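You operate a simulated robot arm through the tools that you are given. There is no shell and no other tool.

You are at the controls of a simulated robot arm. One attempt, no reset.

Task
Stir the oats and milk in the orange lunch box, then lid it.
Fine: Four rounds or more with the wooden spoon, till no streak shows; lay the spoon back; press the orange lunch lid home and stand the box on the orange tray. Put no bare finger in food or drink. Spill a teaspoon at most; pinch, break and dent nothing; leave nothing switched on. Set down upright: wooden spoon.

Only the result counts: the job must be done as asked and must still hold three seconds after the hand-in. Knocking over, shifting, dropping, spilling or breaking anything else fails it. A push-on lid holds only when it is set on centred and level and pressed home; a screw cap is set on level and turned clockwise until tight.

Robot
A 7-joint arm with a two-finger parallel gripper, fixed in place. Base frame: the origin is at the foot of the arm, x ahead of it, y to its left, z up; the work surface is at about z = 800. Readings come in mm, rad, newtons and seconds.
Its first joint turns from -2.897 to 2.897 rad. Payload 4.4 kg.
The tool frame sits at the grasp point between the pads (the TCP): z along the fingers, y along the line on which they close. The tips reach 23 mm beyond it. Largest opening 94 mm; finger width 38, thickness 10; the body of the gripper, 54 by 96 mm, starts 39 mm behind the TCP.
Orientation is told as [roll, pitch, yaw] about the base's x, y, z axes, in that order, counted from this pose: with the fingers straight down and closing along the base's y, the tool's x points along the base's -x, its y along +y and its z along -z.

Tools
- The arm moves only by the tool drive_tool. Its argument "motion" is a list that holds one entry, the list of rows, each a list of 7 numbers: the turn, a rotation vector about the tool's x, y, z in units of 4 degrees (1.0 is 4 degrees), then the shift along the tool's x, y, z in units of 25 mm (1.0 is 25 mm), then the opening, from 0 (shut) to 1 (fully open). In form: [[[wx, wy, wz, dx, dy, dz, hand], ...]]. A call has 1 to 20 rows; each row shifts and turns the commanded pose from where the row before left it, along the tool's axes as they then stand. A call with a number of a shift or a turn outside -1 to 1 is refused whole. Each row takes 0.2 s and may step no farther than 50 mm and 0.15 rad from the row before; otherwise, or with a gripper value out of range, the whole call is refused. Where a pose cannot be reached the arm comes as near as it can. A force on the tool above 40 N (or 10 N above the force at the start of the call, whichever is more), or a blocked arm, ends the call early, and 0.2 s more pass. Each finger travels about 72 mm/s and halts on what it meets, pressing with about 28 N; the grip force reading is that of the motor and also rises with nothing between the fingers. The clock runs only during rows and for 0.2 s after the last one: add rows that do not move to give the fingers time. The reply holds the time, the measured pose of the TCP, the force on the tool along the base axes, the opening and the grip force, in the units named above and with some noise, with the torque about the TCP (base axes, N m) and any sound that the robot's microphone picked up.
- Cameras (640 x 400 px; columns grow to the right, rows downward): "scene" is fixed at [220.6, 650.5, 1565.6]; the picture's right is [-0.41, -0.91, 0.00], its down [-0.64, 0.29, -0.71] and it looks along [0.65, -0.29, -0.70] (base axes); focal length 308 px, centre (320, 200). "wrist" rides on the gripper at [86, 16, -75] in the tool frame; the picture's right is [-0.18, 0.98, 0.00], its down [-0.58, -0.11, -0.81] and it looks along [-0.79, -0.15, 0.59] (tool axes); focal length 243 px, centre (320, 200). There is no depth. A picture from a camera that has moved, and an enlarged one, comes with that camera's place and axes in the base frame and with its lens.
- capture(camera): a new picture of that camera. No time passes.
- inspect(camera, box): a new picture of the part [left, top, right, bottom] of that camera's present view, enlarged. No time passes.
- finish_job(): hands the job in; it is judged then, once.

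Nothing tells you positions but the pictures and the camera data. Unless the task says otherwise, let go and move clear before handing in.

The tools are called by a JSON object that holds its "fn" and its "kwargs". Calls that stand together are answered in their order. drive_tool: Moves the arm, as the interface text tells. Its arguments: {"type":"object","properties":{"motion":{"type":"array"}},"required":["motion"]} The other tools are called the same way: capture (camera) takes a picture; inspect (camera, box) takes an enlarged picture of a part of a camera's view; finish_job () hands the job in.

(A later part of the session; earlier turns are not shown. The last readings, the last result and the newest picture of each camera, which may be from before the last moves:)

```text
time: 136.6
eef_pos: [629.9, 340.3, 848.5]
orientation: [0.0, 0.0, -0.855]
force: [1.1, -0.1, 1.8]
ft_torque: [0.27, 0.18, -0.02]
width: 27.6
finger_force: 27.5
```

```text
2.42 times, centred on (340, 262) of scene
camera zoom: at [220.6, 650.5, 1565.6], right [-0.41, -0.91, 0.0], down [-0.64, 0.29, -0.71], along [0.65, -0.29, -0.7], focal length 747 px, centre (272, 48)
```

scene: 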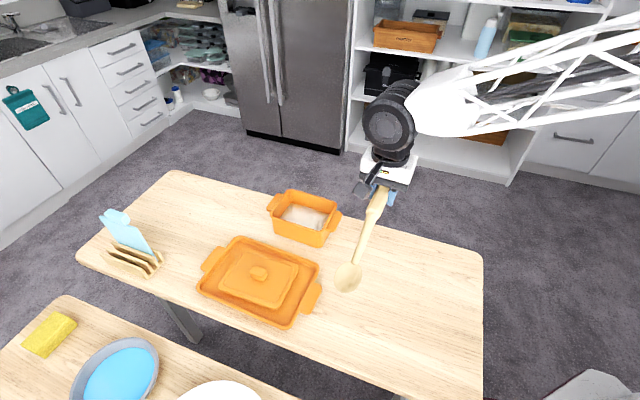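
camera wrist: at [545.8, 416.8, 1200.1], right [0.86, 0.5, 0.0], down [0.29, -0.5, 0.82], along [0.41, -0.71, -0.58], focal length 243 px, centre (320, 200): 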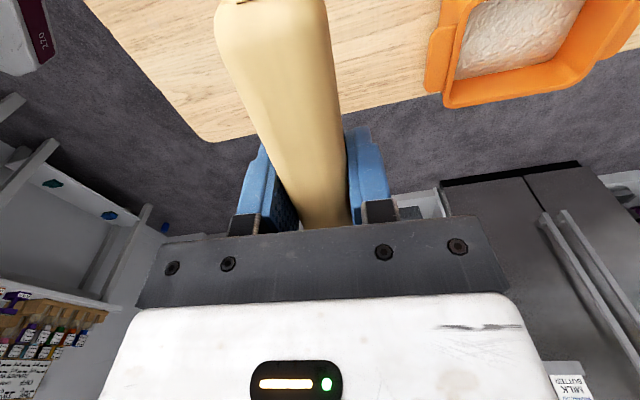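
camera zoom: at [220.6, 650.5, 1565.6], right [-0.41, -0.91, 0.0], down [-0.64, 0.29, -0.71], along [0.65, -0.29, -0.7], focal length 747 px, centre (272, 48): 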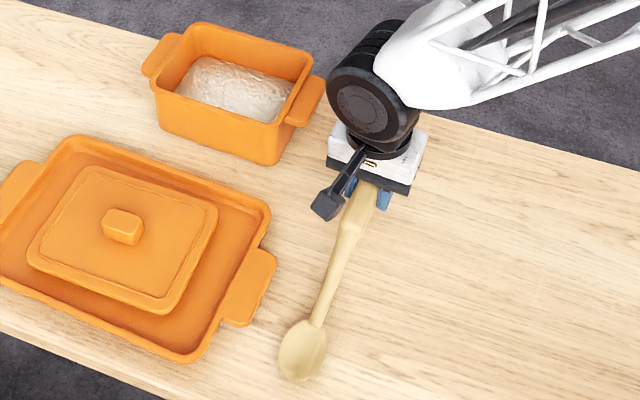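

The bowl is touching, with light torque. I'll go down another 1.5 mm, then open slowly.

{"fn": "drive_tool", "kwargs": {"motion": [[[0, 0, 0, 0, 0, 0.06, 0], [0, 0, 0, 0, 0, 0, 0]]]}}

{"fn": "drive_tool", "kwargs": {"motion": [[[0, 0, 0, 0, 0, 0, 0.32], [0, 0, 0, 0, 0, 0, 0.36], [0, 0, 0, 0, 0, 0, 0.5], [0, 0, 0, 0, 0, 0, 0.7], [0, 0, 0, 0, 0, 0, 1], [0, 0, 0, 0, 0, 0, 1], [0, 0, 0, 0, 0, 0, 1]]]}}

{"fn": "inspect", "kwargs": {"camera": "scene", "box": [260, 180, 420, 345]}}

{"fn": "capture", "kwargs": {"camera": "wrist"}}

```text
time: 137.2
eef_pos: [631.4, 341.2, 849.0]
orientation: [0.0, 0.001, -0.855]
force: [-6.4, 1.2, 23.5]
ft_torque: [0.08, 0.22, 0.06]
width: 27.5
finger_force: 28.2
```

```text
time: 138.8
eef_pos: [629.9, 340.7, 847.1]
orientation: [-0.001, -0.001, -0.854]
force: [0.2, 0.5, -1.1]
ft_torque: [-0.02, 0.02, -0.01]
width: 94.0
finger_force: 0.1
```

```text
2.42 times, centred on (340, 262) of scene
camera zoom: at [220.6, 650.5, 1565.6], right [-0.41, -0.91, 0.0], down [-0.64, 0.29, -0.71], along [0.65, -0.29, -0.7], focal length 747 px, centre (272, 48)
```

zoom: 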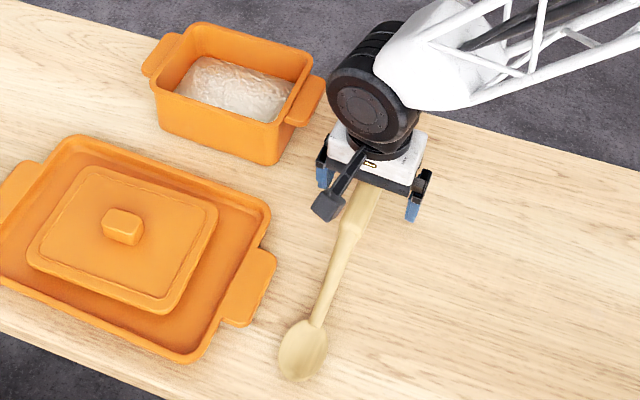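

```text
taken
camera wrist: at [585.3, 416.7, 922.0], right [0.86, 0.51, 0.0], down [0.3, -0.51, 0.81], along [0.41, -0.7, -0.59], focal length 243 px, centre (320, 200)
```

wrist: 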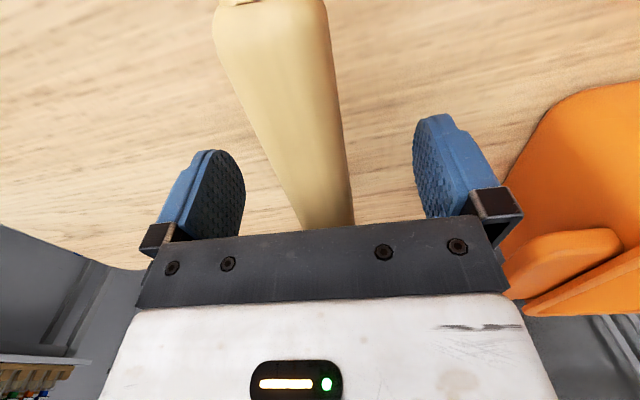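

The spoon is back on its legs exactly where it was. I'll raise the hand and move to a vantage over the tray to measure the lid.

{"fn": "drive_tool", "kwargs": {"motion": [[[0, 0, 0, 0, 0, -0.6, 1], [0, 0, 0, 0, 0, -1, 1], [0, 0, 0, 0, 0, -1, 1], [0, 0, 0, 0, 0, -1, 1], [0, 0, 0, 0, 0, -1, 1], [0, 0, 0, 0, 0, -1, 1], [0, 0, 0, 0, 0, -1, 1], [0, 0, 0, 0, 0, -1, 1], [0, 0, 0, 0, 0, -0.6, 1]]]}}

{"fn": "drive_tool", "kwargs": {"motion": [[[0, 0, -0.79, 0, 0, 0, 1], [0, 0, 0, 0.91, 0.88, 0, 1], [0, 0, 0, 0.91, 0.88, 0, 1], [0, 0, 0, 0.91, 0.88, 0, 1], [0, 0, 0, 0.91, 0.88, 0, 1], [0, 0, 0, 0.91, 0.88, 0, 1], [0, 0, 0, 0.91, 0.88, 0, 1], [0, 0, 0, 0.91, 0.88, 0, 1], [0, 0, 0, 0.91, 0.88, 0, 1], [0, 0, 0, 0.91, 0.88, 0, 1], [0, 0, 0, 0.91, 0.88, 0, 1], [0, 0, 0, 0.91, 0.88, 0, 1], [0, 0, 0, 0, 0, 0, 1]]]}}

{"fn": "capture", "kwargs": {"camera": "wrist"}}

{"fn": "capture", "kwargs": {"camera": "scene"}}

```text
time: 140.8
eef_pos: [632.1, 340.5, 1054.3]
orientation: [-0.003, 0.0, -0.855]
force: [-0.3, -0.7, -0.4]
ft_torque: [0.02, 0.0, 0.0]
width: 93.9
finger_force: 0.1
```

```text
time: 143.6
eef_pos: [631.0, 688.2, 1051.8]
orientation: [-0.002, 0.0, -0.8]
force: [0.1, -0.8, -0.7]
ft_torque: [0.03, 0.03, 0.02]
width: 94.0
finger_force: 0.1
```

```text
taken
camera wrist: at [582.0, 761.3, 1126.0], right [0.83, 0.55, 0.0], down [0.33, -0.49, 0.81], along [0.44, -0.67, -0.59], focal length 243 px, centre (320, 200)
```

wrist: 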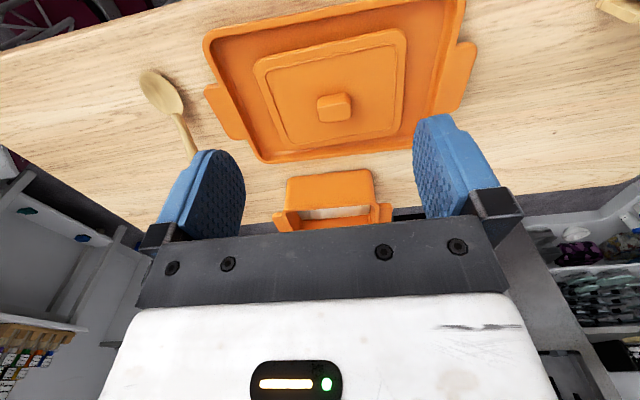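

```text
taken
```

scene: 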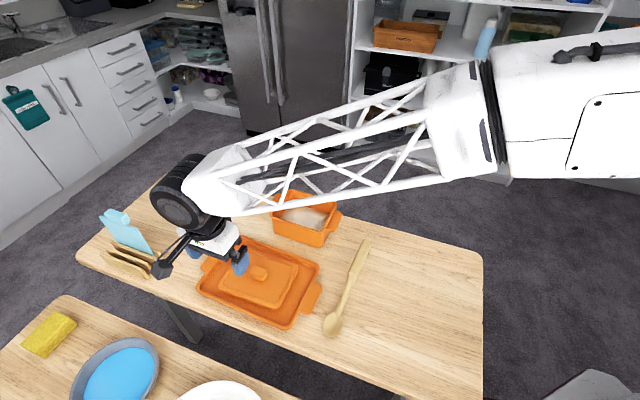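

{"fn": "inspect", "kwargs": {"camera": "wrist", "box": [190, 0, 490, 180]}}

{"fn": "inspect", "kwargs": {"camera": "wrist", "box": [260, 155, 410, 240]}}

```text
2.13 times, centred on (340, 90) of wrist
camera zoom: at [582.0, 761.3, 1126.0], right [0.83, 0.55, 0.0], down [0.33, -0.49, 0.81], along [0.44, -0.67, -0.59], focal length 518 px, centre (277, 435)
```

zoom: 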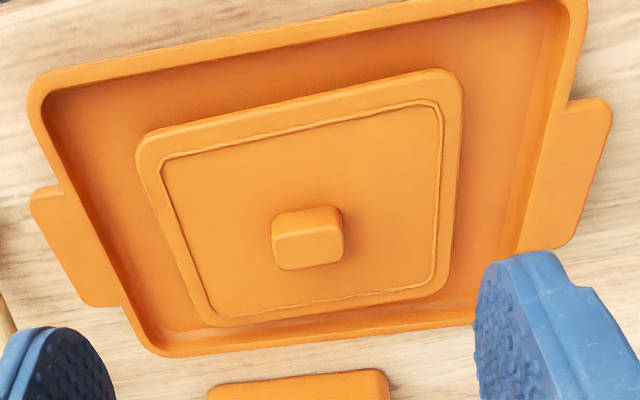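

```text
4.27 times, centred on (335, 198) of wrist
camera zoom: at [582.0, 761.3, 1126.0], right [0.83, 0.55, 0.0], down [0.33, -0.49, 0.81], along [0.44, -0.67, -0.59], focal length 1035 px, centre (256, 211)
```

zoom: 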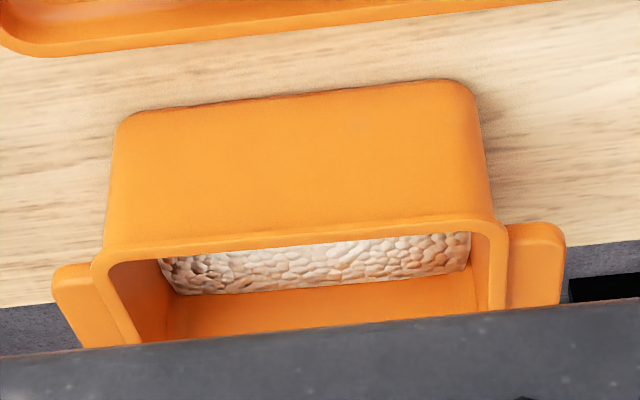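

The lid and knob measure cleanly: knob centre (700,617.7), lid azimuth about 43.3°. I'll take the same relative view over the box so its centre is measured the same way.

{"fn": "drive_tool", "kwargs": {"motion": [[[0, 0, 0, -0.921, -0.142, -0.224, 1], [0, 0, 0, -0.921, -0.142, -0.224, 1], [0, 0, 0, -0.921, -0.142, -0.224, 1], [0, 0, 0, -0.921, -0.142, -0.224, 1], [0, 0, 0, -0.921, -0.142, -0.224, 1], [0, 0, 0, -0.921, -0.142, -0.224, 1], [0, 0, 0, -0.921, -0.142, -0.224, 1], [0, 0, 0, -0.921, -0.142, -0.224, 1], [0, 0, 0, -0.921, -0.142, -0.224, 1], [0, 0, 0, -0.921, -0.142, -0.224, 1], [0, 0, 0, 0, 0, 0, 1]]]}}

{"fn": "inspect", "kwargs": {"camera": "wrist", "box": [190, 0, 490, 180]}}

```text
time: 146.0
eef_pos: [763.8, 499.8, 1107.5]
orientation: [-0.003, -0.001, -0.801]
force: [0.2, 1.8, -0.2]
ft_torque: [-0.01, -0.01, 0.02]
width: 93.9
finger_force: 0.0
```

```text
2.13 times, centred on (340, 90) of wrist
camera zoom: at [714.9, 572.2, 1183.0], right [0.83, 0.55, 0.0], down [0.33, -0.49, 0.81], along [0.44, -0.67, -0.59], focal length 518 px, centre (277, 435)
```

zoom: 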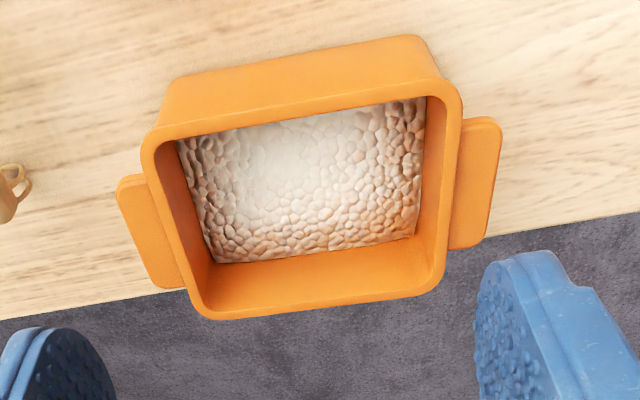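

Box centre is about (833.5,428.5) with azimuth 1.5° less than the lid's. Now I'll go above the knob.

{"fn": "drive_tool", "kwargs": {"motion": [[[0, 0, 0.2, 0.736, 0.209, 0.3, 1], [0, 0, 0, 0.736, 0.209, 0.9, 1], [0, 0, 0, 0.736, 0.209, 0.9, 1], [0, 0, 0, 0.736, 0.209, 0.9, 1], [0, 0, 0, 0.736, 0.209, 0.9, 1], [0, 0, 0, 0.736, 0.209, 0.9, 1], [0, 0, 0, 0.736, 0.209, 0.9, 1], [0, 0, 0, 0, 0, 0.5, 1], [0, 0, 0, 0, 0, 0, 1]]]}}

{"fn": "inspect", "kwargs": {"camera": "wrist", "box": [140, 0, 520, 240]}}

{"fn": "inspect", "kwargs": {"camera": "scene", "box": [180, 200, 340, 340]}}

```text
time: 148.0
eef_pos: [703.6, 620.1, 954.3]
orientation: [-0.001, -0.001, -0.816]
force: [-0.7, 0.1, -0.1]
ft_torque: [-0.02, -0.03, 0.04]
width: 94.0
finger_force: 0.1
```

```text
1.67 times, centred on (330, 120) of wrist
camera zoom: at [654.6, 693.4, 1028.9], right [0.84, 0.54, 0.0], down [0.32, -0.5, 0.81], along [0.44, -0.68, -0.59], focal length 404 px, centre (303, 333)
```

zoom: 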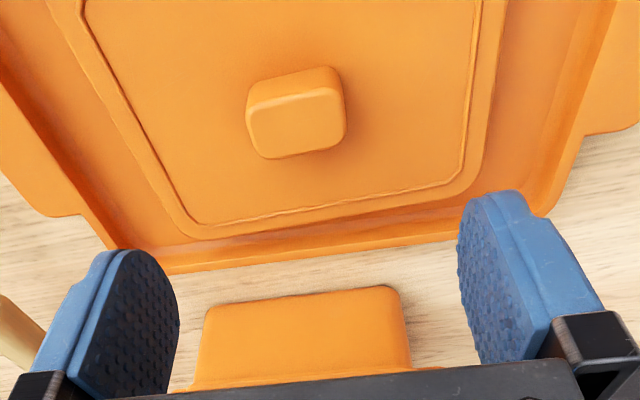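

```text
2.86 times, centred on (260, 270) of scene
camera zoom: at [220.6, 650.5, 1565.6], right [-0.41, -0.91, 0.0], down [-0.64, 0.29, -0.71], along [0.65, -0.29, -0.7], focal length 880 px, centre (491, 0)
```

zoom: 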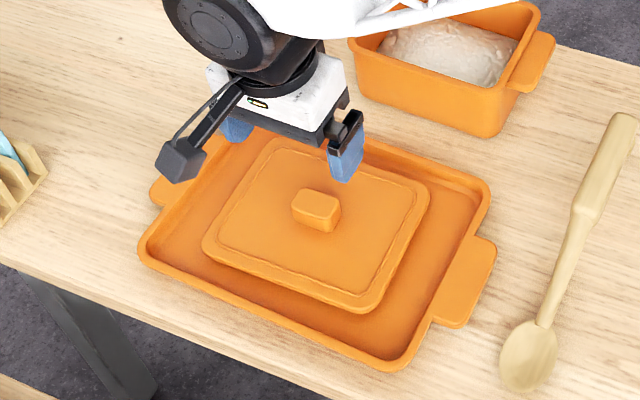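

The knob is directly below, needing a ~3 mm correction in the closing direction. I'll descend around it.

{"fn": "drive_tool", "kwargs": {"motion": [[[0, 0, 0, 0, -0.13, 0.6, 1], [0, 0, 0, 0, 0, 1, 1], [0, 0, 0, 0, 0, 1, 1], [0, 0, 0, 0, 0, 0.8, 1], [0, 0, 0, 0, 0, 0.4, 1], [0, 0, 0, 0, 0, 0.24, 1], [0, 0, 0, 0, 0, 0, 1]]]}}

{"fn": "inspect", "kwargs": {"camera": "scene", "box": [180, 200, 340, 340]}}

{"fn": "capture", "kwargs": {"camera": "wrist"}}

```text
time: 149.6
eef_pos: [699.3, 616.5, 851.6]
orientation: [-0.002, 0.0, -0.814]
force: [0.0, -0.8, 0.5]
ft_torque: [-0.04, 0.02, 0.06]
width: 94.2
finger_force: 0.0
```

```text
2.86 times, centred on (260, 270) of scene
camera zoom: at [220.6, 650.5, 1565.6], right [-0.41, -0.91, 0.0], down [-0.64, 0.29, -0.71], along [0.65, -0.29, -0.7], focal length 880 px, centre (491, 0)
```

zoom: 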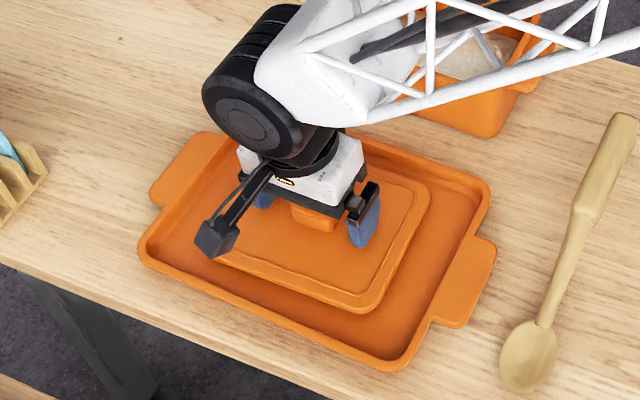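

```text
taken
camera wrist: at [651.1, 690.3, 927.0], right [0.84, 0.54, 0.0], down [0.32, -0.5, 0.81], along [0.44, -0.68, -0.59], focal length 243 px, centre (320, 200)
```

wrist: 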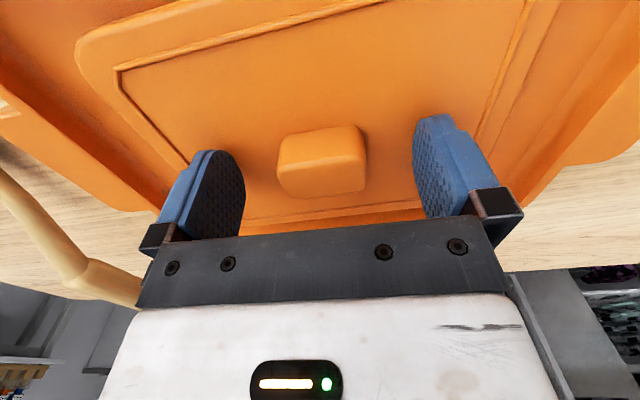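

{"fn": "drive_tool", "kwargs": {"motion": [[[0, 0, 0, 0, 0, 0, 0.6], [0, 0, 0, 0, 0, 0, 0.5], [0, 0, 0, 0, 0, 0, 0.45], [0, 0, 0, 0, 0, 0, 0.4], [0, 0, 0, 0, 0, 0, 0.2], [0, 0, 0, 0, 0, 0, 0], [0, 0, 0, 0, 0, 0, 0], [0, 0, 0, 0, 0, 0, 0]]]}}

{"fn": "inspect", "kwargs": {"camera": "scene", "box": [180, 200, 340, 340]}}

{"fn": "capture", "kwargs": {"camera": "wrist"}}

```text
time: 151.4
eef_pos: [698.1, 615.2, 851.6]
orientation: [-0.001, 0.0, -0.814]
force: [0.1, 0.0, -0.6]
ft_torque: [0.03, -0.05, 0.01]
width: 43.6
finger_force: 28.3
```

```text
2.86 times, centred on (260, 270) of scene
camera zoom: at [220.6, 650.5, 1565.6], right [-0.41, -0.91, 0.0], down [-0.64, 0.29, -0.71], along [0.65, -0.29, -0.7], focal length 880 px, centre (491, 0)
```

zoom: 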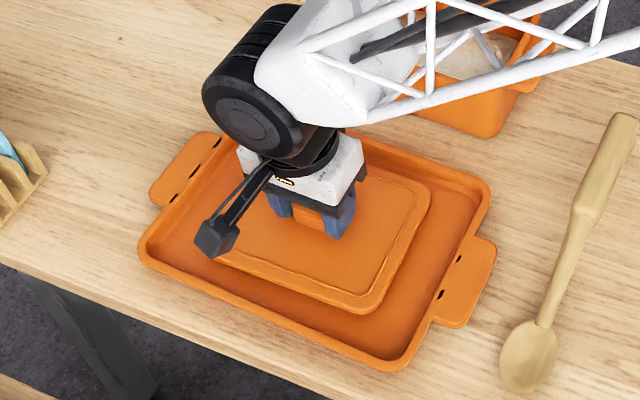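

```text
taken
camera wrist: at [651.0, 690.3, 927.1], right [0.84, 0.54, 0.0], down [0.32, -0.5, 0.81], along [0.44, -0.68, -0.59], focal length 243 px, centre (320, 200)
```

wrist: 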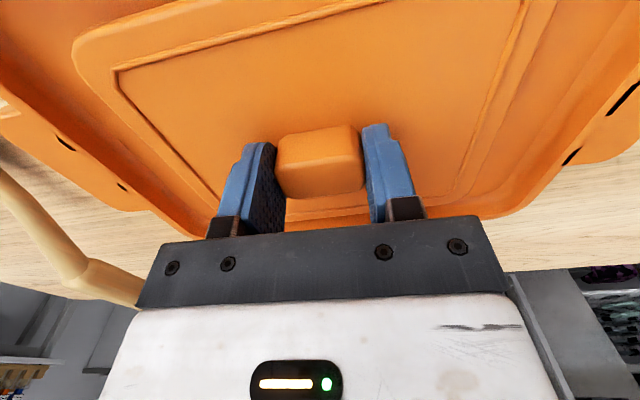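

Dark marks appeared at the tray handles. I'll look closer before lifting.

{"fn": "inspect", "kwargs": {"camera": "scene", "box": [270, 250, 330, 300]}}

{"fn": "inspect", "kwargs": {"camera": "scene", "box": [195, 235, 255, 285]}}

{"fn": "inspect", "kwargs": {"camera": "wrist", "box": [0, 60, 320, 280]}}

```text
8.00 times, centred on (300, 275) of scene
camera zoom: at [220.6, 650.5, 1565.6], right [-0.41, -0.91, 0.0], down [-0.64, 0.29, -0.71], along [0.65, -0.29, -0.7], focal length 2465 px, centre (480, -400)
```

zoom: 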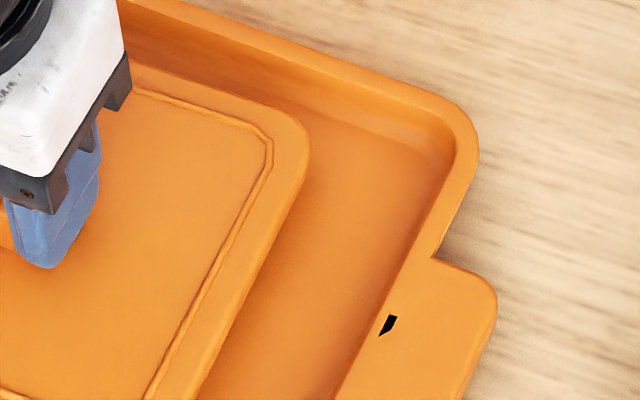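

```text
8.00 times, centred on (225, 260) of scene
camera zoom: at [220.6, 650.5, 1565.6], right [-0.41, -0.91, 0.0], down [-0.64, 0.29, -0.71], along [0.65, -0.29, -0.7], focal length 2465 px, centre (1080, -280)
```

zoom: 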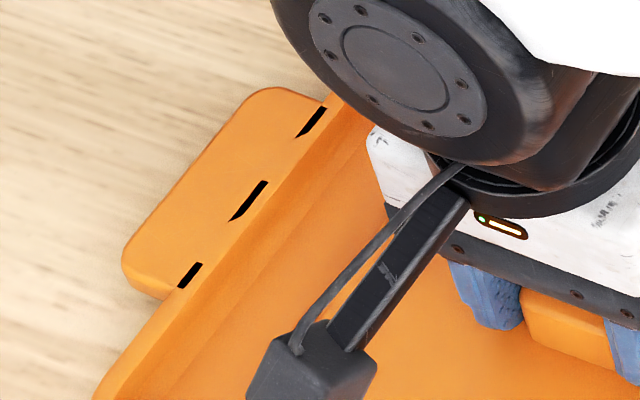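

```text
1.82 times, centred on (160, 170) of wrist
camera zoom: at [651.0, 690.3, 927.1], right [0.84, 0.54, 0.0], down [0.32, -0.5, 0.81], along [0.44, -0.68, -0.59], focal length 441 px, centre (611, 254)
```

zoom: 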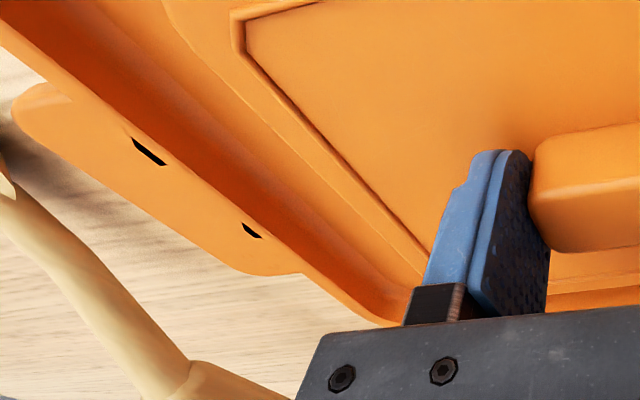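

The marks look like render seams at the handle joints, not contact. I'll lift the lid slowly and check.

{"fn": "drive_tool", "kwargs": {"motion": [[[0, 0, 0, 0, 0, -0.1, 0], [0, 0, 0, 0, 0, -0.2, 0], [0, 0, 0, 0, 0, -0.4, 0], [0, 0, 0, 0, 0, -0.8, 0], [0, 0, 0, 0, 0, -1, 0], [0, 0, 0, 0, 0, -1, 0], [0, 0, 0, 0, 0, 0, 0]]]}}

{"fn": "inspect", "kwargs": {"camera": "scene", "box": [180, 180, 360, 340]}}

{"fn": "capture", "kwargs": {"camera": "wrist"}}

```text
time: 153.0
eef_pos: [699.3, 616.0, 937.8]
orientation: [-0.002, -0.002, -0.815]
force: [-0.6, -0.6, -0.1]
ft_torque: [-0.03, -0.04, 0.02]
width: 43.7
finger_force: 28.9
```

```text
2.50 times, centred on (270, 260) of scene
camera zoom: at [220.6, 650.5, 1565.6], right [-0.41, -0.91, 0.0], down [-0.64, 0.29, -0.71], along [0.65, -0.29, -0.7], focal length 770 px, centre (445, 50)
```

zoom: 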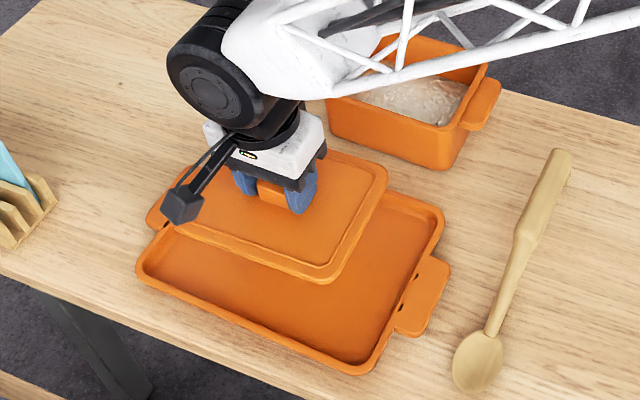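

```text
taken
camera wrist: at [649.3, 690.7, 1013.3], right [0.84, 0.54, 0.0], down [0.32, -0.5, 0.81], along [0.44, -0.68, -0.59], focal length 243 px, centre (320, 200)
```

wrist: 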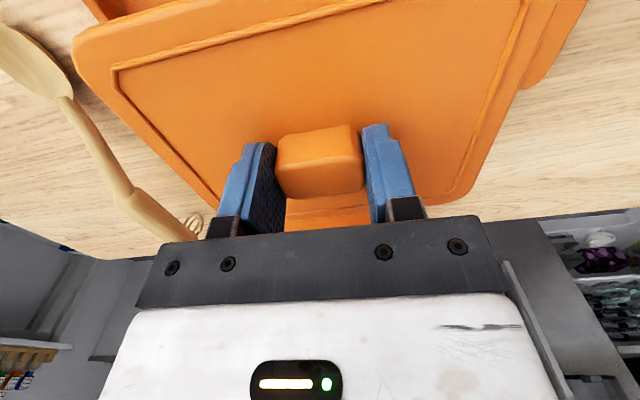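

The lid is up and level. I'll carry it over the box, turning −1.5°.

{"fn": "drive_tool", "kwargs": {"motion": [[[0, 0, 0.375, 0, 0, -0.5, 0], [0, 0, 0, 0, 0, -1, 0], [0, 0, 0, -0.918, -0.0964, -0.5, 0], [0, 0, 0, -0.918, -0.0964, 0, 0], [0, 0, 0, -0.918, -0.0964, 0, 0], [0, 0, 0, -0.918, -0.0964, 0, 0], [0, 0, 0, -0.918, -0.0964, 0, 0], [0, 0, 0, -0.918, -0.0964, 0, 0], [0, 0, 0, -0.918, -0.0964, 0, 0], [0, 0, 0, -0.918, -0.0964, 0, 0], [0, 0, 0, -0.918, -0.0964, 0, 0], [0, 0, 0, -0.918, -0.0964, 0, 0], [0, 0, 0, 0, 0, 0, 0], [0, 0, 0, 0, 0, 0, 0]]]}}

{"fn": "capture", "kwargs": {"camera": "scene"}}

{"fn": "inspect", "kwargs": {"camera": "scene", "box": [230, 130, 370, 260]}}

{"fn": "capture", "kwargs": {"camera": "wrist"}}

```text
time: 156.0
eef_pos: [834.0, 432.2, 991.6]
orientation: [-0.002, -0.001, -0.841]
force: [0.5, -0.6, -0.7]
ft_torque: [0.0, 0.03, 0.01]
width: 43.6
finger_force: 28.4
```

```text
taken
```

scene: 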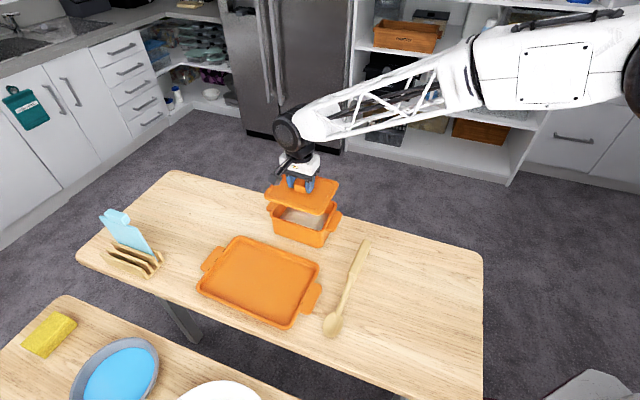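

```text
3.08 times, centred on (300, 195) of scene
camera zoom: at [220.6, 650.5, 1565.6], right [-0.41, -0.91, 0.0], down [-0.64, 0.29, -0.71], along [0.65, -0.29, -0.7], focal length 948 px, centre (382, 215)
```

zoom: 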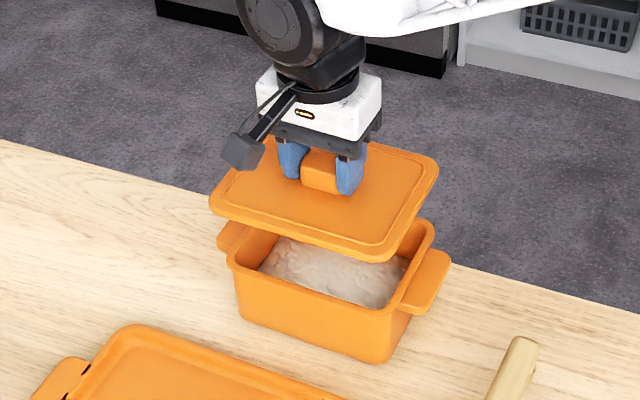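

```text
taken
camera wrist: at [788.5, 507.6, 1065.6], right [0.86, 0.52, 0.0], down [0.31, -0.5, 0.81], along [0.42, -0.69, -0.59], focal length 243 px, centre (320, 200)
```

wrist: 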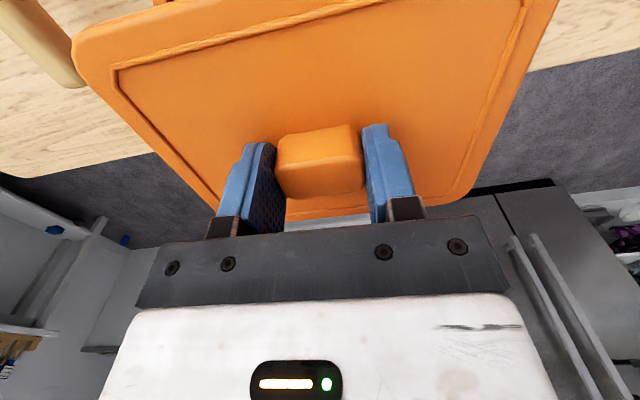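

The lid is nearly centred over the box, about 3.5 mm off in y. I'll correct that and lower to just above the rim.

{"fn": "drive_tool", "kwargs": {"motion": [[[0, 0, 0, -0.094, -0.105, 0, 0], [0, 0, 0, 0, 0, 0.5, 0], [0, 0, 0, 0, 0, 0.7, 0], [0, 0, 0, 0, 0, 0.6, 0], [0, 0, 0, 0, 0, 0.4, 0], [0, 0, 0, 0, 0, 0, 0], [0, 0, 0, 0, 0, 0, 0]]]}}

{"fn": "inspect", "kwargs": {"camera": "scene", "box": [250, 150, 360, 250]}}

{"fn": "capture", "kwargs": {"camera": "wrist"}}

```text
time: 157.6
eef_pos: [833.8, 427.2, 936.0]
orientation: [-0.002, 0.0, -0.841]
force: [0.0, 0.2, -0.7]
ft_torque: [0.0, 0.02, 0.0]
width: 43.9
finger_force: 28.1
```

```text
4.00 times, centred on (305, 200) of scene
camera zoom: at [220.6, 650.5, 1565.6], right [-0.41, -0.91, 0.0], down [-0.64, 0.29, -0.71], along [0.65, -0.29, -0.7], focal length 1233 px, centre (380, 200)
```

zoom: 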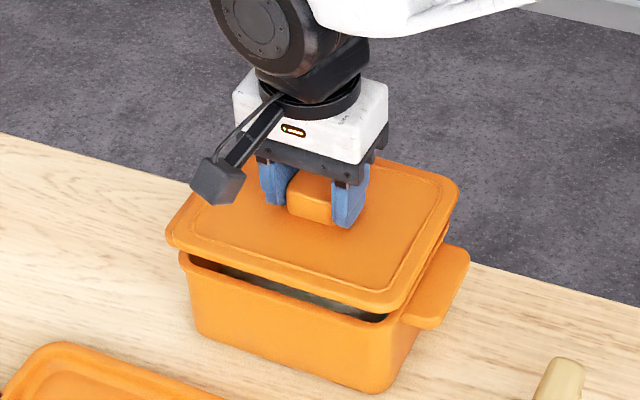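

```text
taken
camera wrist: at [787.3, 501.8, 1010.9], right [0.86, 0.52, 0.0], down [0.31, -0.51, 0.81], along [0.42, -0.69, -0.59], focal length 243 px, centre (320, 200)
```

wrist: 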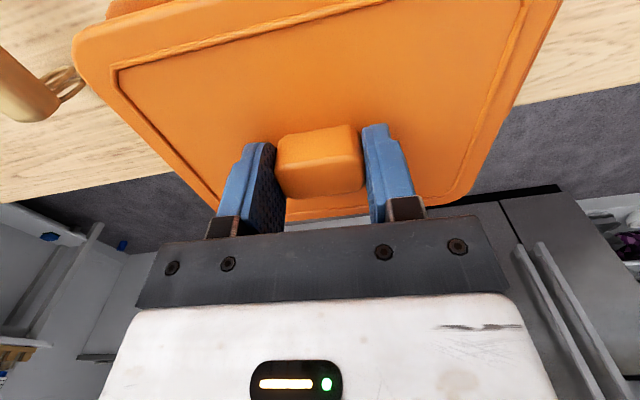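

{"fn": "inspect", "kwargs": {"camera": "scene", "box": [285, 185, 345, 235]}}

{"fn": "inspect", "kwargs": {"camera": "scene", "box": [260, 180, 320, 230]}}

```text
8.00 times, centred on (315, 210) of scene
camera zoom: at [220.6, 650.5, 1565.6], right [-0.41, -0.91, 0.0], down [-0.64, 0.29, -0.71], along [0.65, -0.29, -0.7], focal length 2465 px, centre (360, 120)
```

zoom: 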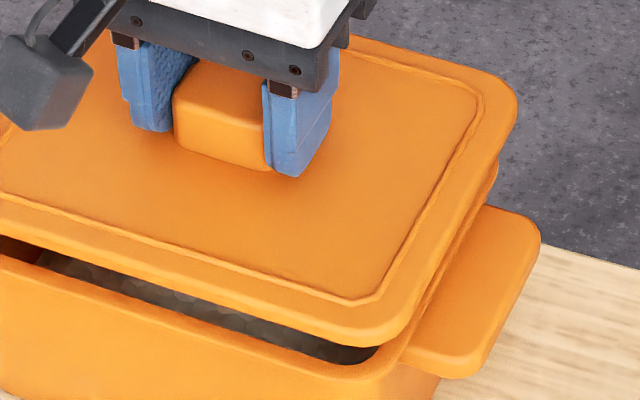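

```text
8.00 times, centred on (290, 205) of scene
camera zoom: at [220.6, 650.5, 1565.6], right [-0.41, -0.91, 0.0], down [-0.64, 0.29, -0.71], along [0.65, -0.29, -0.7], focal length 2465 px, centre (560, 160)
```

zoom: 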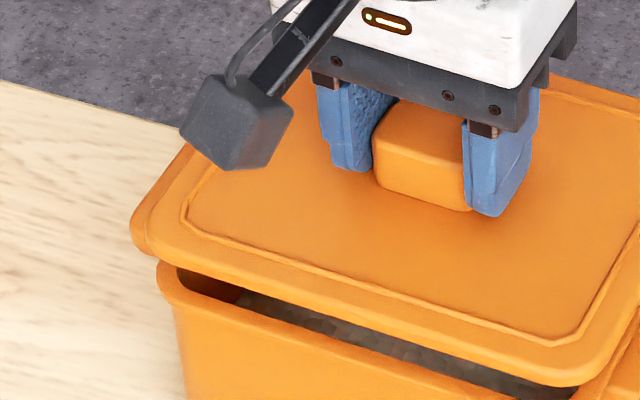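

The lid looks centred left–right relative to the rim, but depth along the camera's view is ambiguous. I'll lower in small steps, watching the force, to resolve it.

{"fn": "drive_tool", "kwargs": {"motion": [[[0, 0, 0, 0, 0, 0.12, 0], [0, 0, 0, 0, 0, 0.12, 0], [0, 0, 0, 0, 0, 0, 0]]]}}

{"fn": "inspect", "kwargs": {"camera": "scene", "box": [285, 185, 345, 235]}}

{"fn": "inspect", "kwargs": {"camera": "wrist", "box": [0, 0, 640, 200]}}

```text
time: 158.4
eef_pos: [834.8, 426.0, 930.2]
orientation: [-0.001, 0.0, -0.841]
force: [-1.7, 5.1, 16.4]
ft_torque: [-0.45, -0.53, 0.14]
width: 43.4
finger_force: 27.8
```

```text
8.00 times, centred on (315, 210) of scene
camera zoom: at [220.6, 650.5, 1565.6], right [-0.41, -0.91, 0.0], down [-0.64, 0.29, -0.71], along [0.65, -0.29, -0.7], focal length 2465 px, centre (360, 120)
```

zoom: 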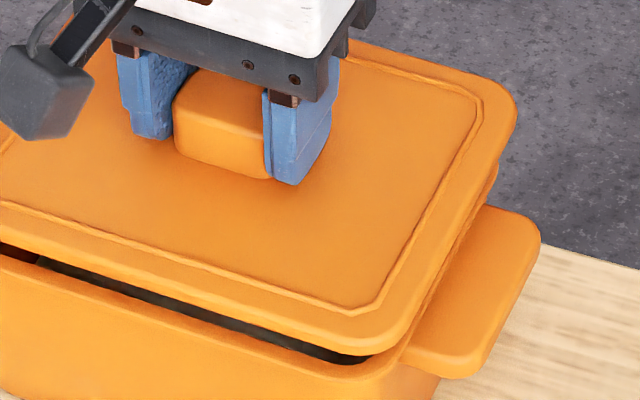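

```text
1.00 times, centred on (320, 100) of wrist (not enlarged: the box is as wide or as high as the picture)
camera zoom: at [787.9, 501.6, 1005.8], right [0.85, 0.52, 0.0], down [0.31, -0.51, 0.81], along [0.42, -0.69, -0.59], focal length 243 px, centre (320, 300)
```

zoom: 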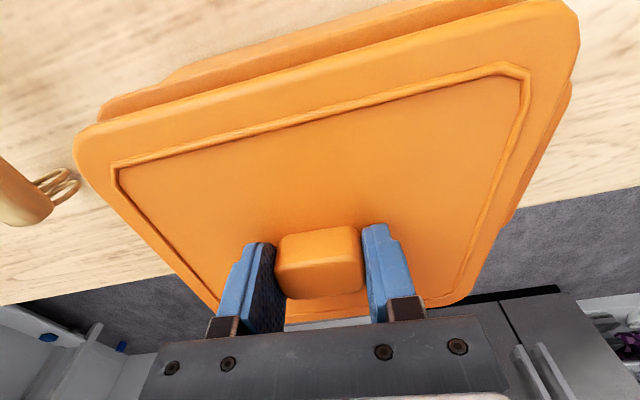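

Contact came 5 mm early with the torque pointing at the back edge, so the lid sits too far back. I'll lift off slightly and take closer views.

{"fn": "drive_tool", "kwargs": {"motion": [[[0, 0, 0, 0, 0, -0.24, 0], [0, 0, 0, 0, 0, -0.1, 0], [0, 0, 0, 0, 0, 0, 0]]]}}

{"fn": "inspect", "kwargs": {"camera": "wrist", "box": [60, 0, 360, 160]}}

{"fn": "inspect", "kwargs": {"camera": "wrist", "box": [360, 0, 640, 160]}}

```text
time: 159.2
eef_pos: [833.8, 425.7, 936.8]
orientation: [-0.002, 0.001, -0.843]
force: [0.8, 0.0, -1.0]
ft_torque: [0.0, -0.01, -0.01]
width: 43.6
finger_force: 28.1
```

```text
2.13 times, centred on (210, 80) of wrist
camera zoom: at [787.6, 500.8, 1011.9], right [0.86, 0.52, 0.0], down [0.31, -0.5, 0.81], along [0.42, -0.69, -0.59], focal length 518 px, centre (555, 456)
```

zoom: 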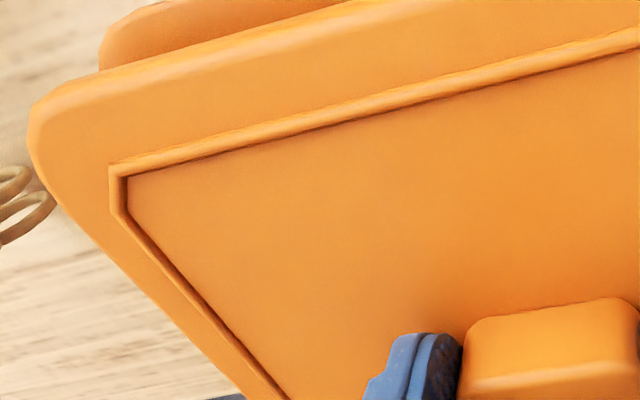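

```text
2.29 times, centred on (500, 80) of wrist
camera zoom: at [787.6, 500.8, 1011.9], right [0.86, 0.52, 0.0], down [0.31, -0.5, 0.81], along [0.42, -0.69, -0.59], focal length 555 px, centre (-91, 474)
```

zoom: 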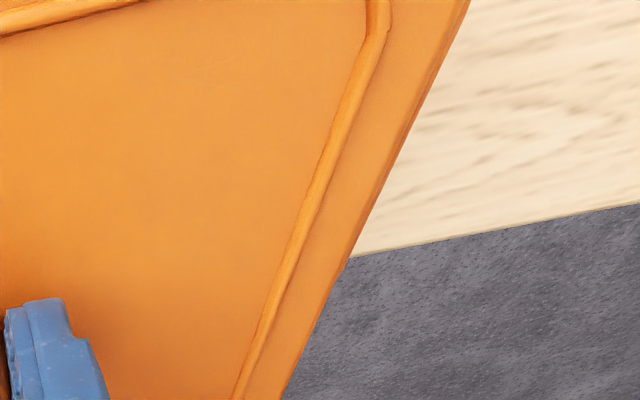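

All cues (torque, scene, wrist) say the lid must move forward (+p, toward the tray side) by roughly 8–12 mm. I'll shift 8 mm and feel for contact again.

{"fn": "drive_tool", "kwargs": {"motion": [[[0, 0, 0, 0.32, -0.058, 0, 0], [0, 0, 0, 0, 0, 0, 0], [0, 0, 0, 0, 0, 0.1, 0], [0, 0, 0, 0, 0, 0.1, 0], [0, 0, 0, 0, 0, 0, 0]]]}}

{"fn": "inspect", "kwargs": {"camera": "scene", "box": [285, 185, 345, 235]}}

{"fn": "inspect", "kwargs": {"camera": "scene", "box": [260, 180, 320, 230]}}

{"fn": "inspect", "kwargs": {"camera": "wrist", "box": [60, 0, 360, 160]}}

```text
time: 160.4
eef_pos: [829.8, 430.1, 932.4]
orientation: [-0.002, 0.0, -0.84]
force: [0.5, -0.4, -0.2]
ft_torque: [0.02, 0.01, 0.01]
width: 43.8
finger_force: 28.1
```

```text
8.00 times, centred on (315, 210) of scene
camera zoom: at [220.6, 650.5, 1565.6], right [-0.41, -0.91, 0.0], down [-0.64, 0.29, -0.71], along [0.65, -0.29, -0.7], focal length 2465 px, centre (360, 120)
```

zoom: 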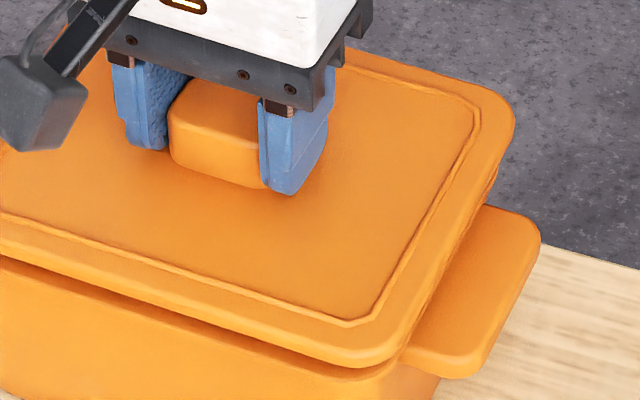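

```text
8.00 times, centred on (290, 205) of scene
camera zoom: at [220.6, 650.5, 1565.6], right [-0.41, -0.91, 0.0], down [-0.64, 0.29, -0.71], along [0.65, -0.29, -0.7], focal length 2465 px, centre (560, 160)
```

zoom: 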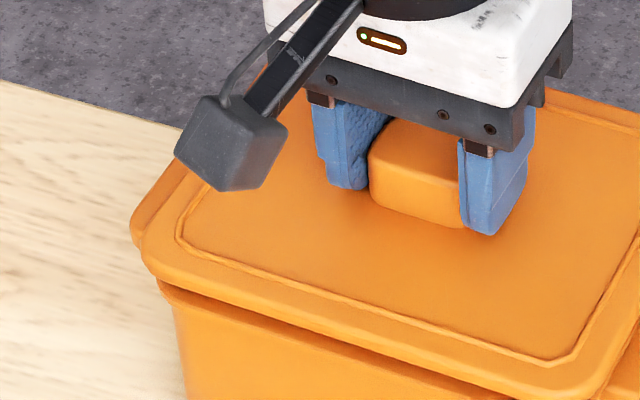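

```text
2.13 times, centred on (210, 80) of wrist
camera zoom: at [782.5, 505.6, 1007.5], right [0.86, 0.52, 0.0], down [0.31, -0.5, 0.81], along [0.42, -0.69, -0.59], focal length 518 px, centre (555, 456)
```

zoom: 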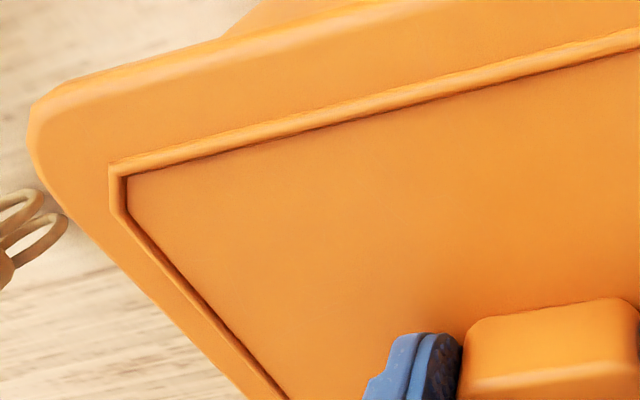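

{"fn": "inspect", "kwargs": {"camera": "scene", "box": [315, 205, 345, 230]}}

{"fn": "inspect", "kwargs": {"camera": "scene", "box": [265, 195, 305, 225]}}

```text
16.00 times, centred on (330, 218) of scene
camera zoom: at [220.6, 650.5, 1565.6], right [-0.41, -0.91, 0.0], down [-0.64, 0.29, -0.71], along [0.65, -0.29, -0.7], focal length 4931 px, centre (160, -80)
```

zoom: 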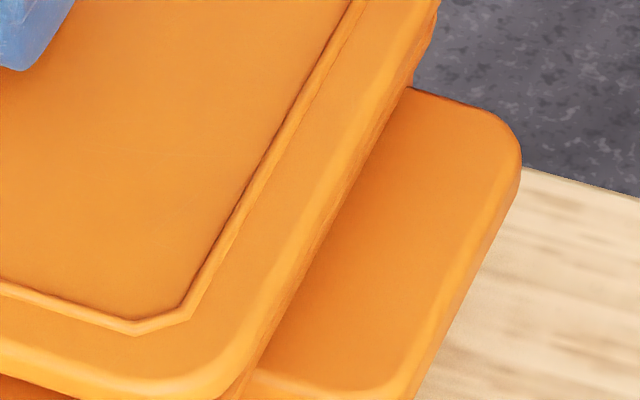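

```text
13.33 times, centred on (285, 210) of scene
camera zoom: at [220.6, 650.5, 1565.6], right [-0.41, -0.91, 0.0], down [-0.64, 0.29, -0.71], along [0.65, -0.29, -0.7], focal length 4109 px, centre (787, 67)
```

zoom: 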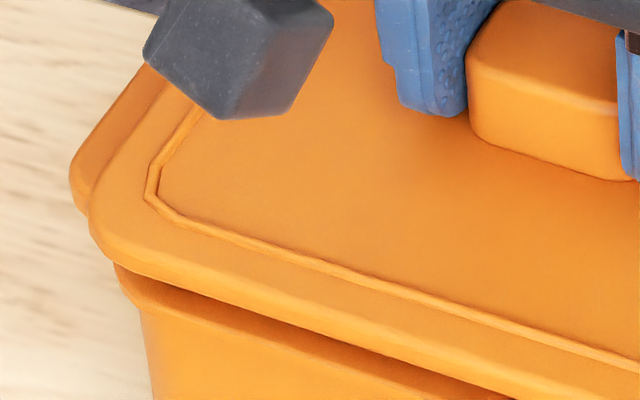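

Alignment now looks close, with overhang on all visible sides. I'll nudge 1.5 mm toward +q and lower gently to feel whether the plug enters.

{"fn": "drive_tool", "kwargs": {"motion": [[[0, 0, 0, 0, 0.05, 0, 0], [0, 0, 0, 0, 0, 0.06, 0], [0, 0, 0, 0, 0, 0.06, 0], [0, 0, 0, 0, 0, 0.04, 0], [0, 0, 0, 0, 0, 0, 0]]]}}

{"fn": "inspect", "kwargs": {"camera": "scene", "box": [250, 170, 350, 240]}}

```text
time: 161.6
eef_pos: [827.8, 432.2, 927.8]
orientation: [0.0, -0.001, -0.842]
force: [-0.7, 0.5, -1.6]
ft_torque: [0.04, -0.01, 0.0]
width: 43.4
finger_force: 27.7
```

```text
5.71 times, centred on (300, 205) of scene
camera zoom: at [220.6, 650.5, 1565.6], right [-0.41, -0.91, 0.0], down [-0.64, 0.29, -0.71], along [0.65, -0.29, -0.7], focal length 1761 px, centre (434, 171)
```

zoom: 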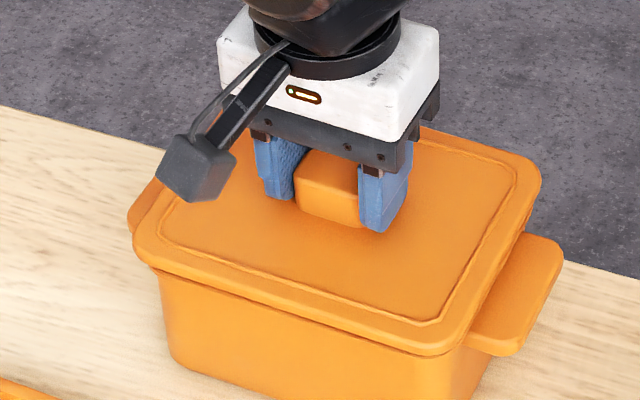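

At z=927.8 there's still no contact, so the plug is entering. I'll keep lowering gently.

{"fn": "drive_tool", "kwargs": {"motion": [[[0, 0, 0, 0, 0, 0.06, 0], [0, 0, 0, 0, 0, 0.04, 0], [0, 0, 0, 0, 0, 0, 0]]]}}

{"fn": "drive_tool", "kwargs": {"motion": [[[0, 0, 0, 0, 0, 0.06, 0], [0, 0, 0, 0, 0, 0, 0]]]}}

```text
time: 162.4
eef_pos: [826.9, 431.6, 925.3]
orientation: [-0.003, 0.0, -0.841]
force: [0.6, 0.5, -1.1]
ft_torque: [-0.03, 0.04, -0.04]
width: 43.6
finger_force: 28.6
```

```text
time: 163.0
eef_pos: [828.5, 431.8, 923.5]
orientation: [-0.001, 0.0, -0.84]
force: [0.6, -0.3, -1.5]
ft_torque: [-0.01, -0.01, 0.0]
width: 43.3
finger_force: 28.1
```

{"fn": "drive_tool", "kwargs": {"motion": [[[0, 0, 0, 0, 0, 0.06, 0], [0, 0, 0, 0, 0, 0.04, 0], [0, 0, 0, 0, 0, 0, 0]]]}}

{"fn": "inspect", "kwargs": {"camera": "scene", "box": [250, 170, 350, 240]}}

{"fn": "inspect", "kwargs": {"camera": "wrist", "box": [60, 0, 600, 200]}}

```text
time: 163.8
eef_pos: [828.6, 431.6, 920.7]
orientation: [-0.003, -0.001, -0.841]
force: [-0.7, 0.3, -0.9]
ft_torque: [0.0, -0.01, 0.0]
width: 43.5
finger_force: 28.1
```

```text
5.71 times, centred on (300, 205) of scene
camera zoom: at [220.6, 650.5, 1565.6], right [-0.41, -0.91, 0.0], down [-0.64, 0.29, -0.71], along [0.65, -0.29, -0.7], focal length 1761 px, centre (434, 171)
```

zoom: 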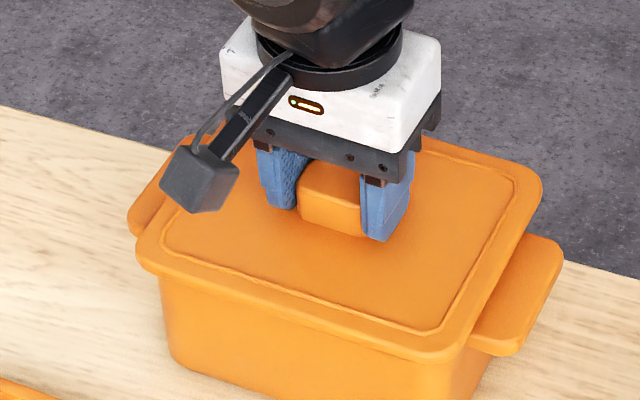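

```text
1.19 times, centred on (330, 100) of wrist
camera zoom: at [782.0, 506.9, 996.1], right [0.86, 0.52, 0.0], down [0.31, -0.5, 0.81], along [0.42, -0.69, -0.59], focal length 288 px, centre (308, 318)
```

zoom: 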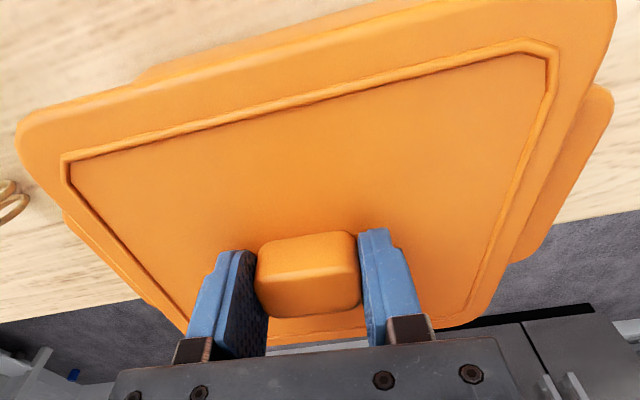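

{"fn": "drive_tool", "kwargs": {"motion": [[[0, 0, 0, 0, 0, 0.06, 0], [0, 0, 0, 0, 0, 0.04, 0], [0, 0, 0, 0, 0, 0, 0]]]}}

{"fn": "drive_tool", "kwargs": {"motion": [[[0, 0, 0, 0, 0, 0.06, 0], [0, 0, 0, 0, 0, 0.04, 0], [0, 0, 0, 0, 0, 0, 0]]]}}

```text
time: 164.6
eef_pos: [828.3, 431.6, 919.1]
orientation: [0.0, 0.002, -0.841]
force: [0.6, 0.3, 12.8]
ft_torque: [0.56, 0.49, 0.09]
width: 43.4
finger_force: 27.6
```

```text
time: 165.4
eef_pos: [829.7, 432.8, 918.2]
orientation: [-0.001, 0.0, -0.842]
force: [8.9, 4.2, 28.9]
ft_torque: [0.08, -0.25, 0.08]
width: 43.8
finger_force: 27.9
```

Contact is now nearly centred (29 N, low torque). I'll look at it before pressing home.

{"fn": "inspect", "kwargs": {"camera": "scene", "box": [250, 170, 350, 240]}}

{"fn": "inspect", "kwargs": {"camera": "scene", "box": [265, 195, 305, 225]}}

{"fn": "inspect", "kwargs": {"camera": "scene", "box": [305, 195, 345, 235]}}

```text
5.71 times, centred on (300, 205) of scene
camera zoom: at [220.6, 650.5, 1565.6], right [-0.41, -0.91, 0.0], down [-0.64, 0.29, -0.71], along [0.65, -0.29, -0.7], focal length 1761 px, centre (434, 171)
```

zoom: 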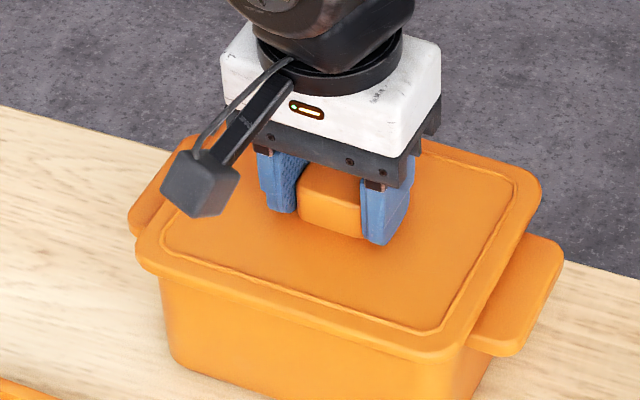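

```text
13.33 times, centred on (285, 210) of scene
camera zoom: at [220.6, 650.5, 1565.6], right [-0.41, -0.91, 0.0], down [-0.64, 0.29, -0.71], along [0.65, -0.29, -0.7], focal length 4109 px, centre (787, 67)
```

zoom: 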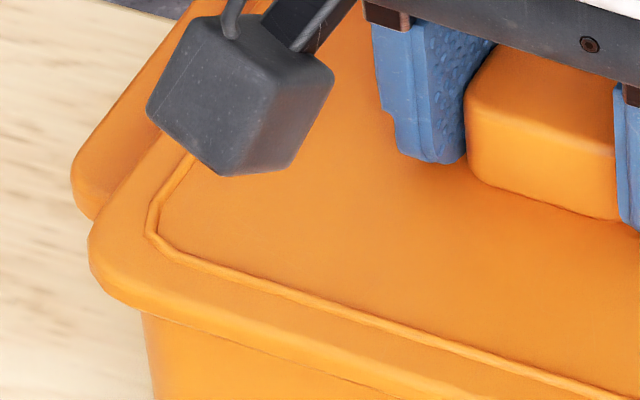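

```text
10.00 times, centred on (325, 215) of scene
camera zoom: at [220.6, 650.5, 1565.6], right [-0.41, -0.91, 0.0], down [-0.64, 0.29, -0.71], along [0.65, -0.29, -0.7], focal length 3082 px, centre (270, 50)
```

zoom: 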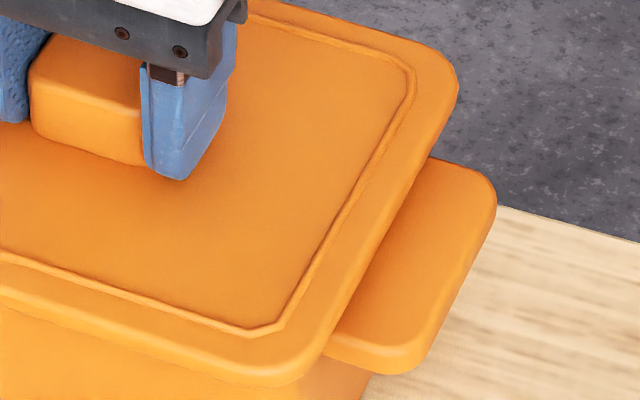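

The lid covers the rim all round and sits level. I'll press down in small steps.

{"fn": "drive_tool", "kwargs": {"motion": [[[0, 0, 0, 0, 0, 0.03, 0], [0, 0, 0, 0, 0, 0.03, 0], [0, 0, 0, 0, 0, 0.03, 0], [0, 0, 0, 0, 0, 0, 0]]]}}

```text
time: 166.0
eef_pos: [828.9, 431.7, 916.5]
orientation: [0.002, -0.002, -0.841]
force: [0.0, -0.7, 2.6]
ft_torque: [0.03, 0.3, 0.11]
width: 43.4
finger_force: 27.9
stopped in row 2: the force on the tool passed its limit at 42 N (the readings are from after the stop); the commanded pose is now the measured one
```

Force peaked at 42 N, then dropped to 2.6 N with the lid ~1.7 mm lower, as if it snapped in. I'll press again to confirm it is solid.

{"fn": "drive_tool", "kwargs": {"motion": [[[0, 0, 0, 0, 0, 0.03, 0], [0, 0, 0, 0, 0, 0.03, 0], [0, 0, 0, 0, 0, 0, 0]]]}}

{"fn": "inspect", "kwargs": {"camera": "scene", "box": [250, 170, 350, 240]}}

```text
time: 166.8
eef_pos: [828.4, 431.3, 917.4]
orientation: [0.003, -0.002, -0.841]
force: [1.5, 5.3, 21.5]
ft_torque: [-0.09, 0.3, 0.03]
width: 43.6
finger_force: 28.1
```

```text
5.71 times, centred on (300, 205) of scene
camera zoom: at [220.6, 650.5, 1565.6], right [-0.41, -0.91, 0.0], down [-0.64, 0.29, -0.71], along [0.65, -0.29, -0.7], focal length 1761 px, centre (434, 171)
```

zoom: 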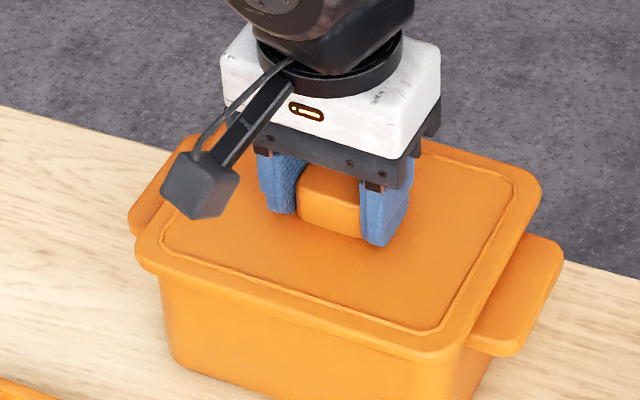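

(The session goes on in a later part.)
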